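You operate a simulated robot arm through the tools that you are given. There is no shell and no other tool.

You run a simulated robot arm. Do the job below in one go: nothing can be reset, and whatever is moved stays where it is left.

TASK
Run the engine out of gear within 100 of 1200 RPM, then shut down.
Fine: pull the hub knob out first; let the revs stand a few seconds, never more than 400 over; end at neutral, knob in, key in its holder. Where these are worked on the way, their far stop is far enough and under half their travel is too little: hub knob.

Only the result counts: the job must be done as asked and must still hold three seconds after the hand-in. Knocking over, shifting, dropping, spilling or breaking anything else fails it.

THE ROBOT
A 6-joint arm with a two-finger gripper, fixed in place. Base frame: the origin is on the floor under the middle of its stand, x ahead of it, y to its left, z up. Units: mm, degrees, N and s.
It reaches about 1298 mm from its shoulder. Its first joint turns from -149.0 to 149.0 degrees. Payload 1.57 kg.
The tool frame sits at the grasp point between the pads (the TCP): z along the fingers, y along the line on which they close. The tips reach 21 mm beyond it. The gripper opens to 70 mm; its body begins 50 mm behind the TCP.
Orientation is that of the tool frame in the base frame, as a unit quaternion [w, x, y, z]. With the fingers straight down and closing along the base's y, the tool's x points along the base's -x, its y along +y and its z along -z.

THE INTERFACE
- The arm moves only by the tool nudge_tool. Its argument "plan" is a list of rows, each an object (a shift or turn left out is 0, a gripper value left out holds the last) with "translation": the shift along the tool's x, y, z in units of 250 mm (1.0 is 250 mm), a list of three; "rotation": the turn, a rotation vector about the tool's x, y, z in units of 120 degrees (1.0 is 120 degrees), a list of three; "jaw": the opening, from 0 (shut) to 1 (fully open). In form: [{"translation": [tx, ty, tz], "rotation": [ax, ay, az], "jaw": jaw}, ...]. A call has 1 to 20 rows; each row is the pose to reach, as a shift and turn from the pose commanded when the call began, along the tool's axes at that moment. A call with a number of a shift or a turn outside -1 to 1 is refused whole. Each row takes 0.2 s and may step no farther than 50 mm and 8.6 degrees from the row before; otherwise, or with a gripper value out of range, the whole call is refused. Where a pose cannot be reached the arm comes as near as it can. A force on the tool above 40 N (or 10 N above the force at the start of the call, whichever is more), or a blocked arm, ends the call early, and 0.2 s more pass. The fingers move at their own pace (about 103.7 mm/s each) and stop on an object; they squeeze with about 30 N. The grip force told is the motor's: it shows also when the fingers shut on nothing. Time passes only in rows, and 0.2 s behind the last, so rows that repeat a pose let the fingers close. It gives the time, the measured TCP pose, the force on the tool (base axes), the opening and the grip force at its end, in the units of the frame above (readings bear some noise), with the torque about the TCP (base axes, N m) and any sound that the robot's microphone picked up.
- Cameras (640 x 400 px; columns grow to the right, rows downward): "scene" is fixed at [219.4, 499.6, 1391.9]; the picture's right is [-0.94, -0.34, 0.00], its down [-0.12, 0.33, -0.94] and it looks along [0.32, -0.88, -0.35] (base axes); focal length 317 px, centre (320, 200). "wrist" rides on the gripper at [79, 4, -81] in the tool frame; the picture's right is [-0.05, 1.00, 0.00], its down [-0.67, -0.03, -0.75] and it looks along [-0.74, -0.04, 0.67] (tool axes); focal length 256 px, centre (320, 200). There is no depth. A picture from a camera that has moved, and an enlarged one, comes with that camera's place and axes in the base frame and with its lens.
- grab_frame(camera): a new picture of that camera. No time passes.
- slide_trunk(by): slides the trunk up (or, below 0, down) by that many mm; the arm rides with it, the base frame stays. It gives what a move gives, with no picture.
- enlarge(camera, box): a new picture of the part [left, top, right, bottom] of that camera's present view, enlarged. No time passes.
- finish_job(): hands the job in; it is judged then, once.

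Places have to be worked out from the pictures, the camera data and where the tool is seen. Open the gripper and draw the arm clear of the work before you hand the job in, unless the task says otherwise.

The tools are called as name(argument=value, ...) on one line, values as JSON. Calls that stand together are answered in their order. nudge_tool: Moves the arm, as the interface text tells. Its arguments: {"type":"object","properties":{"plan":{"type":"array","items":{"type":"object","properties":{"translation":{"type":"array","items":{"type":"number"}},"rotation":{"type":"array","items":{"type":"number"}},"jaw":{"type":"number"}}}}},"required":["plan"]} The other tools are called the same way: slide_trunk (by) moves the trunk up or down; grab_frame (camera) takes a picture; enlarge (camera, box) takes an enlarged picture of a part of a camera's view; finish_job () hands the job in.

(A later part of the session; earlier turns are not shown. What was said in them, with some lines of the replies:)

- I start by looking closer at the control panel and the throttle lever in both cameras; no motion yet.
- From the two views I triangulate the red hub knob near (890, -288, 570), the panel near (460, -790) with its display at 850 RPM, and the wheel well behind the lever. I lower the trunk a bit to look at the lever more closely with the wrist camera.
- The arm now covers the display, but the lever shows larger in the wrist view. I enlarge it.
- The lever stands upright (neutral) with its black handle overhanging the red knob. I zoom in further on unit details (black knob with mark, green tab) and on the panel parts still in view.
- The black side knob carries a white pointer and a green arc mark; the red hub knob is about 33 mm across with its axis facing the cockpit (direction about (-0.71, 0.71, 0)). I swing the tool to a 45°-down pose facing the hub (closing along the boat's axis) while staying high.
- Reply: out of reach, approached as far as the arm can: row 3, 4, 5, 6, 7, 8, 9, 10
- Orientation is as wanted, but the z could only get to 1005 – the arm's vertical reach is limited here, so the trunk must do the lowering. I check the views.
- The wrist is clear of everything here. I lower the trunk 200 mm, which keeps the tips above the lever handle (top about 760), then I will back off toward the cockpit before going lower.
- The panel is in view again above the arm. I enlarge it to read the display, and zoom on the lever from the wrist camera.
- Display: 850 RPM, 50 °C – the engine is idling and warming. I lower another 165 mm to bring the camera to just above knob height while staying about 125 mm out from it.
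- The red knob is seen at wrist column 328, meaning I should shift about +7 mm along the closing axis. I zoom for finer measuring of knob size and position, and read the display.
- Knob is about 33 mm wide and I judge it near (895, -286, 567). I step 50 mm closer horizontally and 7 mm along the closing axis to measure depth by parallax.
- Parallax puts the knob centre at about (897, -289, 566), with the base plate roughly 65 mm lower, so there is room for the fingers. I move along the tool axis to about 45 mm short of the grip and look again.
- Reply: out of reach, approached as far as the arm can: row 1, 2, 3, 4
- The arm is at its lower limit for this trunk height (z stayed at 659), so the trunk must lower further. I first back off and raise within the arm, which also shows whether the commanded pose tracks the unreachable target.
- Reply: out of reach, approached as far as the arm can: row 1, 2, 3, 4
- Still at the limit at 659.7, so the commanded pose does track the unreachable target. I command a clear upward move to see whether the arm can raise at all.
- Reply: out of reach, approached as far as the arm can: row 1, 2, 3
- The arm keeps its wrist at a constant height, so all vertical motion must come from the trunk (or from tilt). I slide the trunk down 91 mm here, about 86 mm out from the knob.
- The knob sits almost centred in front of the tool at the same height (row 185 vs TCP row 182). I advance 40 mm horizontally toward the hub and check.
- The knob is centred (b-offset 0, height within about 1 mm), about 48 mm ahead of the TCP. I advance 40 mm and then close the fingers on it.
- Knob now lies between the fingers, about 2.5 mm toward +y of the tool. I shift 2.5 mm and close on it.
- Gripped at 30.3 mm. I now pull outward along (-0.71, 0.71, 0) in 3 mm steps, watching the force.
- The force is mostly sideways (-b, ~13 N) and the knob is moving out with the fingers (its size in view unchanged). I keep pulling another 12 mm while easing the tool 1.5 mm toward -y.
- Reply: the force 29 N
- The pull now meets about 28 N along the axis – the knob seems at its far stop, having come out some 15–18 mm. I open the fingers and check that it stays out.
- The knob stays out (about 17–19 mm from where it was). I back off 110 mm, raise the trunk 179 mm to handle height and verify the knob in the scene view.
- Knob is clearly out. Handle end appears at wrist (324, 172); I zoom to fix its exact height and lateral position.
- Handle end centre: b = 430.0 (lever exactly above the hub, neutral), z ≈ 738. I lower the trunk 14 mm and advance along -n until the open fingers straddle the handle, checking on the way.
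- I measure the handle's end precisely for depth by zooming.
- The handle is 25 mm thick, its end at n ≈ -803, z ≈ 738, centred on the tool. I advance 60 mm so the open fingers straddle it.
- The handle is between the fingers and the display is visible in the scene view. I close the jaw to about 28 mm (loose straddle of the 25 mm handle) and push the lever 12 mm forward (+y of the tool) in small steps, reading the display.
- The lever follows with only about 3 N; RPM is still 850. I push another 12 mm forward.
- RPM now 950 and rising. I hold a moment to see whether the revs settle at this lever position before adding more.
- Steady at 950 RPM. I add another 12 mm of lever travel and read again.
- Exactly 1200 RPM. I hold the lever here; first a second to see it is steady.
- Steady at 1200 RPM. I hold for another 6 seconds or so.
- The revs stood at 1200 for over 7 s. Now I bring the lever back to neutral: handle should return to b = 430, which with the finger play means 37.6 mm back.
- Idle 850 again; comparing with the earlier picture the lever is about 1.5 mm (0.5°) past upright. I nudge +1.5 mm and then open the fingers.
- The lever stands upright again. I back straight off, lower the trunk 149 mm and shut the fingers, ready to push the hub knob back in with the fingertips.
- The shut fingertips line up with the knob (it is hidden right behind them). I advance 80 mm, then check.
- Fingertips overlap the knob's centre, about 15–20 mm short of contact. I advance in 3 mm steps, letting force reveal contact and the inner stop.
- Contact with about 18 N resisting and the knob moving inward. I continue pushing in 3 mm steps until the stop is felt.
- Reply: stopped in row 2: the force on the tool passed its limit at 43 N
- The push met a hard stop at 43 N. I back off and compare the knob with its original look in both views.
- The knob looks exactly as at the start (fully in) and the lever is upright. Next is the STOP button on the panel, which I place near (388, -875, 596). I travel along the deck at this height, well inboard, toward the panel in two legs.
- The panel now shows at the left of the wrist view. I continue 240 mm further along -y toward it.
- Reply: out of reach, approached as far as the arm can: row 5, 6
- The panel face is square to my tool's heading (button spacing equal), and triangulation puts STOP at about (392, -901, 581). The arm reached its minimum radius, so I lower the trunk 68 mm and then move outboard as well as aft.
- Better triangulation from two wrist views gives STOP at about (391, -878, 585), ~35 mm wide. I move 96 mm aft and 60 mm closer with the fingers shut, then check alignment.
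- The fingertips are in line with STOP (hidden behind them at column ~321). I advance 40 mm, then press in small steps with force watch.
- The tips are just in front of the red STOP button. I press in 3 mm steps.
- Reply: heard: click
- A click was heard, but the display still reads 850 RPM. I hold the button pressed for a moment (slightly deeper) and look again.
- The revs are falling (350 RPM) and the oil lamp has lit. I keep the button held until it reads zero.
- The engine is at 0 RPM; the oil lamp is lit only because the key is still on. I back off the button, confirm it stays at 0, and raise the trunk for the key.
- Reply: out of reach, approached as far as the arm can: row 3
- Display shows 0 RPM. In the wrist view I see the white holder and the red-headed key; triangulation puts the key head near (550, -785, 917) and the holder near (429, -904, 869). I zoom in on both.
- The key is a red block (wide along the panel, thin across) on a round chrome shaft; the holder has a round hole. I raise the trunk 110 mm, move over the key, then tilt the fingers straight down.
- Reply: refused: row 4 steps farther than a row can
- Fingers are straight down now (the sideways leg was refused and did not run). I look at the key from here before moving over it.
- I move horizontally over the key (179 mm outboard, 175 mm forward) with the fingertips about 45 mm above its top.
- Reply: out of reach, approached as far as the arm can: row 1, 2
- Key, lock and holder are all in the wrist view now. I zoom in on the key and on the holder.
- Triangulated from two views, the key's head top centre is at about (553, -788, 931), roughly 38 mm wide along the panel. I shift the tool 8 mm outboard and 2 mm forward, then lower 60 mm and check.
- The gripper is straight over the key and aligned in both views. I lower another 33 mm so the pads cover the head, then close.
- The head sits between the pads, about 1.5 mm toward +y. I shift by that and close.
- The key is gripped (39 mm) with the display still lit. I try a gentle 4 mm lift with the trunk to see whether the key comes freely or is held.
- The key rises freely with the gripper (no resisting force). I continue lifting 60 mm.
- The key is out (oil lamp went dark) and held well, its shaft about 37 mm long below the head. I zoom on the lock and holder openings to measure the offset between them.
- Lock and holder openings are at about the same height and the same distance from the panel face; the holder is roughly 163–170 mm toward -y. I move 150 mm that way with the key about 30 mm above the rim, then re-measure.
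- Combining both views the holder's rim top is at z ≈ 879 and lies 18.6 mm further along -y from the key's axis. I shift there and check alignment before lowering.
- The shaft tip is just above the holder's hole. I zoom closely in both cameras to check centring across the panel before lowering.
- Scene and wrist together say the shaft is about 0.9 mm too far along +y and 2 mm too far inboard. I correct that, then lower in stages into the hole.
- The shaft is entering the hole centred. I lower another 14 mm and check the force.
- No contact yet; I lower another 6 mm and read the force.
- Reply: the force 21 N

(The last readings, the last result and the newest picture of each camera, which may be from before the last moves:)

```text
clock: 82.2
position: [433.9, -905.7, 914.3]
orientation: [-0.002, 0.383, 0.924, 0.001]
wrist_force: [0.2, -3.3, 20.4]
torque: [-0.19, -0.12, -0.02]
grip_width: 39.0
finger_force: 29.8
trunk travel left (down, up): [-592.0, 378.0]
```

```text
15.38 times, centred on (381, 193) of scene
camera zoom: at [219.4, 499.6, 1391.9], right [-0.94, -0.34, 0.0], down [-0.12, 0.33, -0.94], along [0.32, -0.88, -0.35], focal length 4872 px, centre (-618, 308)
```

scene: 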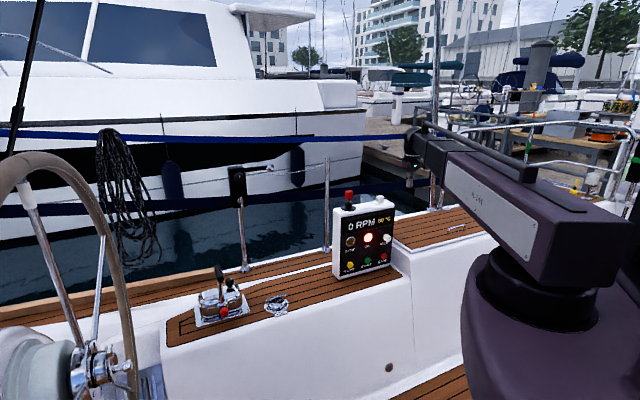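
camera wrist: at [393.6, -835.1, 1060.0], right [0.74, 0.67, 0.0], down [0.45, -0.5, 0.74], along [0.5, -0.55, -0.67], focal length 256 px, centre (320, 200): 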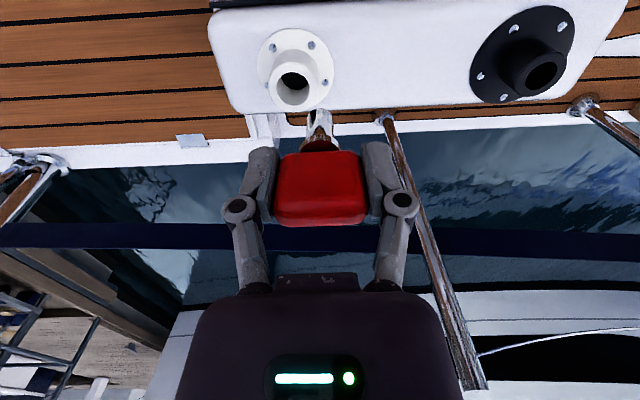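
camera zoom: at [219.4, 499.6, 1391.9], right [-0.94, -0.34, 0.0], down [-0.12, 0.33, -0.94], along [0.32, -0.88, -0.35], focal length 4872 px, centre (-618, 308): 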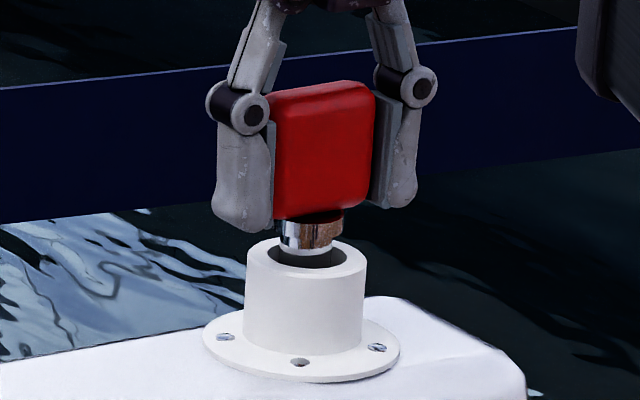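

The key has bottomed in the holder (20 N upward). I relieve 2.5 mm of the pressing and open the fingers.

slide_trunk(by=2.5)

nudge_tool(plan=[{"jaw": 0.62}, {"jaw": 0.7}, {"jaw": 0.8}, {"jaw": 1}, {"jaw": 1}])

enlarge(camera="scene", box=[368, 175, 398, 205])

grab_frame(camera="wrist")

```text
clock: 82.7
position: [434.6, -908.7, 914.2]
orientation: [-0.004, 0.383, 0.924, 0.002]
wrist_force: [0.9, -0.2, -0.8]
torque: [0.01, 0.0, -0.03]
grip_width: 38.9
finger_force: 30.5
trunk travel left (down, up): [-595.0, 375.0]
```

```text
clock: 83.9
position: [434.3, -908.2, 913.2]
orientation: [-0.002, 0.383, 0.924, 0.002]
wrist_force: [0.6, 0.1, 0.3]
torque: [0.0, 0.01, -0.01]
grip_width: 70.2
finger_force: 0.1
trunk travel left (down, up): [-595.0, 375.0]
```

```text
13.33 times, centred on (383, 190) of scene
camera zoom: at [219.4, 499.6, 1391.9], right [-0.94, -0.34, 0.0], down [-0.12, 0.33, -0.94], along [0.32, -0.88, -0.35], focal length 4222 px, centre (-520, 333)
```

zoom: 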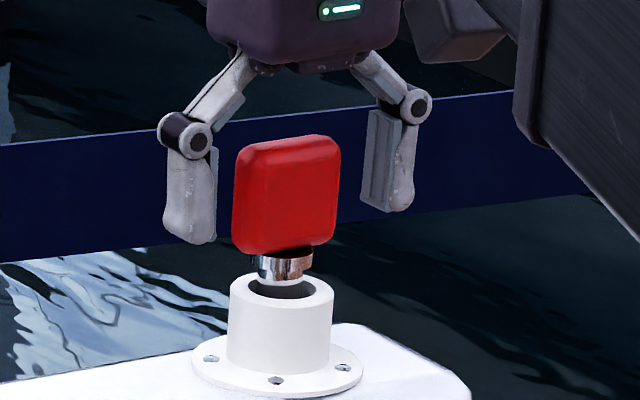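

```text
taken
camera wrist: at [380.7, -849.0, 995.5], right [0.74, 0.67, 0.0], down [0.45, -0.5, 0.74], along [0.5, -0.55, -0.67], focal length 256 px, centre (320, 200)
```

wrist: 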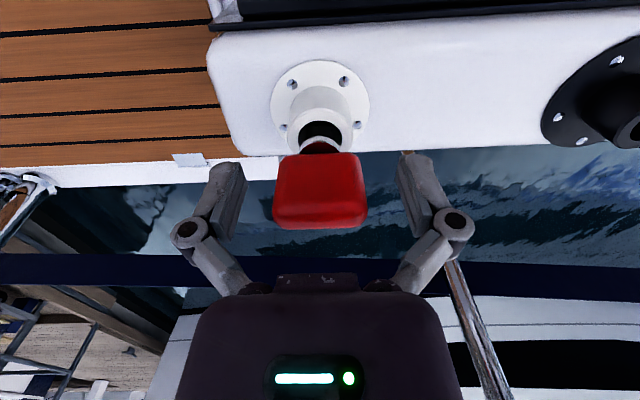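

The key stands in the holder, released. I lift straight up 110 mm and then draw the arm back inboard.

slide_trunk(by=110)

nudge_tool(plan=[{"translation": [0.15, 0, 0], "jaw": 1}, {"translation": [0.3, 0, 0], "jaw": 1}, {"translation": [0.45, 0, 0], "jaw": 1}, {"translation": [0.55, 0.0, 0], "jaw": 1}])

grab_frame(camera="scene")

enlarge(camera="scene", box=[325, 180, 405, 275])

enlarge(camera="scene", box=[180, 260, 260, 330])

```text
clock: 85.3
position: [434.9, -908.3, 1023.6]
orientation: [-0.004, 0.383, 0.924, 0.002]
wrist_force: [-0.9, 0.1, -0.9]
torque: [-0.02, 0.0, -0.03]
grip_width: 70.0
finger_force: 0.0
trunk travel left (down, up): [-705.0, 265.0]
```

```text
clock: 86.3
position: [337.2, -809.8, 1024.9]
orientation: [-0.003, 0.383, 0.924, 0.002]
wrist_force: [-0.8, -0.2, 1.1]
torque: [-0.01, 0.02, 0.0]
grip_width: 69.9
finger_force: 0.1
trunk travel left (down, up): [-705.0, 265.0]
```

```text
taken
```

scene: 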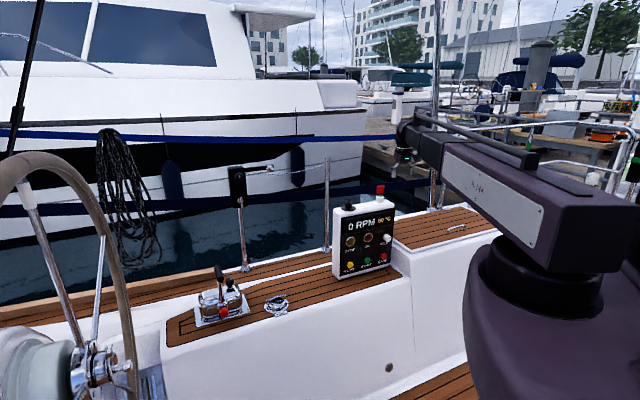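

```text
4.21 times, centred on (365, 228) of scene
camera zoom: at [219.4, 499.6, 1391.9], right [-0.94, -0.34, 0.0], down [-0.12, 0.33, -0.94], along [0.32, -0.88, -0.35], focal length 1333 px, centre (130, 84)
```

zoom: 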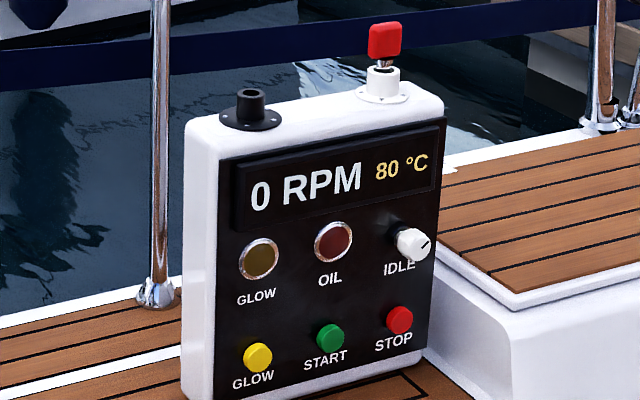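

```text
5.71 times, centred on (220, 295) of scene
camera zoom: at [219.4, 499.6, 1391.9], right [-0.94, -0.34, 0.0], down [-0.12, 0.33, -0.94], along [0.32, -0.88, -0.35], focal length 1810 px, centre (891, -343)
```

zoom: 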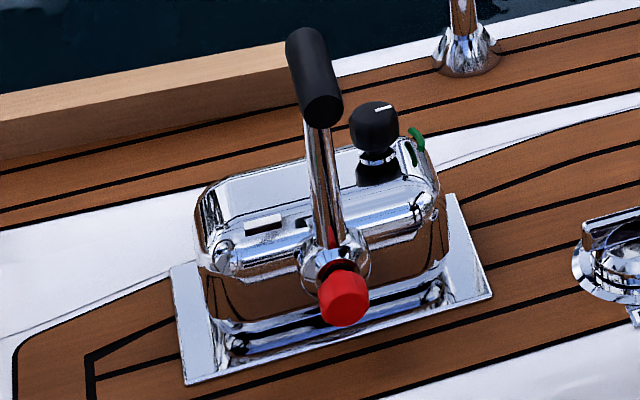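

Panel reads 0 RPM with lamps dark, the key stands in its holder, the lever is upright and the hub knob is in, just as at the start. I draw the arm further inboard and up before handing in.

nudge_tool(plan=[{"translation": [0.15, 0, 0], "jaw": 1}, {"translation": [0.3, 0, 0], "jaw": 1}, {"translation": [0.45, 0, 0], "jaw": 1}, {"translation": [0.45, 0, 0], "jaw": 1}])

enlarge(camera="scene", box=[368, 175, 398, 205])

grab_frame(camera="scene")

```text
clock: 87.3
position: [258.9, -729.7, 1023.6]
orientation: [-0.003, 0.383, 0.924, 0.002]
wrist_force: [0.2, -0.6, 0.3]
torque: [-0.01, 0.0, -0.03]
grip_width: 69.9
finger_force: 0.1
trunk travel left (down, up): [-705.0, 265.0]
```

```text
13.33 times, centred on (383, 190) of scene
camera zoom: at [219.4, 499.6, 1391.9], right [-0.94, -0.34, 0.0], down [-0.12, 0.33, -0.94], along [0.32, -0.88, -0.35], focal length 4222 px, centre (-520, 333)
```

zoom: 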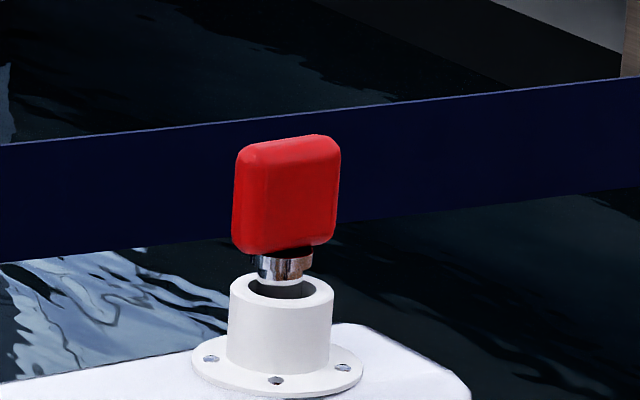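

```text
taken
```

scene: 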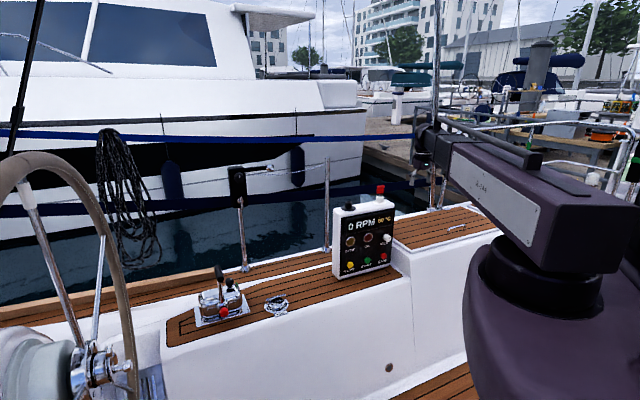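

All is in the asked state: 0 RPM, lever neutral, hub knob in, key standing steady in its holder, gripper open and clear. I hand the job in.

finish_job()

```text
The job is handed in.
```

The job is done and handed in. The engine ran out of gear at 1200 RPM, held there for about 7 seconds, and was then shut down.

- **Hub knob:** I pulled it out to its far stop first, then pushed it back in to its stop after the run. It looks the same as at the start.
- **Revs:** Every display reading during the run was between 850 and 1200 RPM, so nothing came near the 1600 limit.
- **Lever:** It is back upright in neutral, matching the first picture.
- **Shutdown:** I held the STOP button until the display read 0 RPM. The oil lamp went dark when the key came out.
- **Key:** It lifted straight out of the lock and bottomed in the white holder, where it stands on its own.

The gripper is open and the arm is drawn back inboard. I saw nothing else shifted or knocked in the final pictures.
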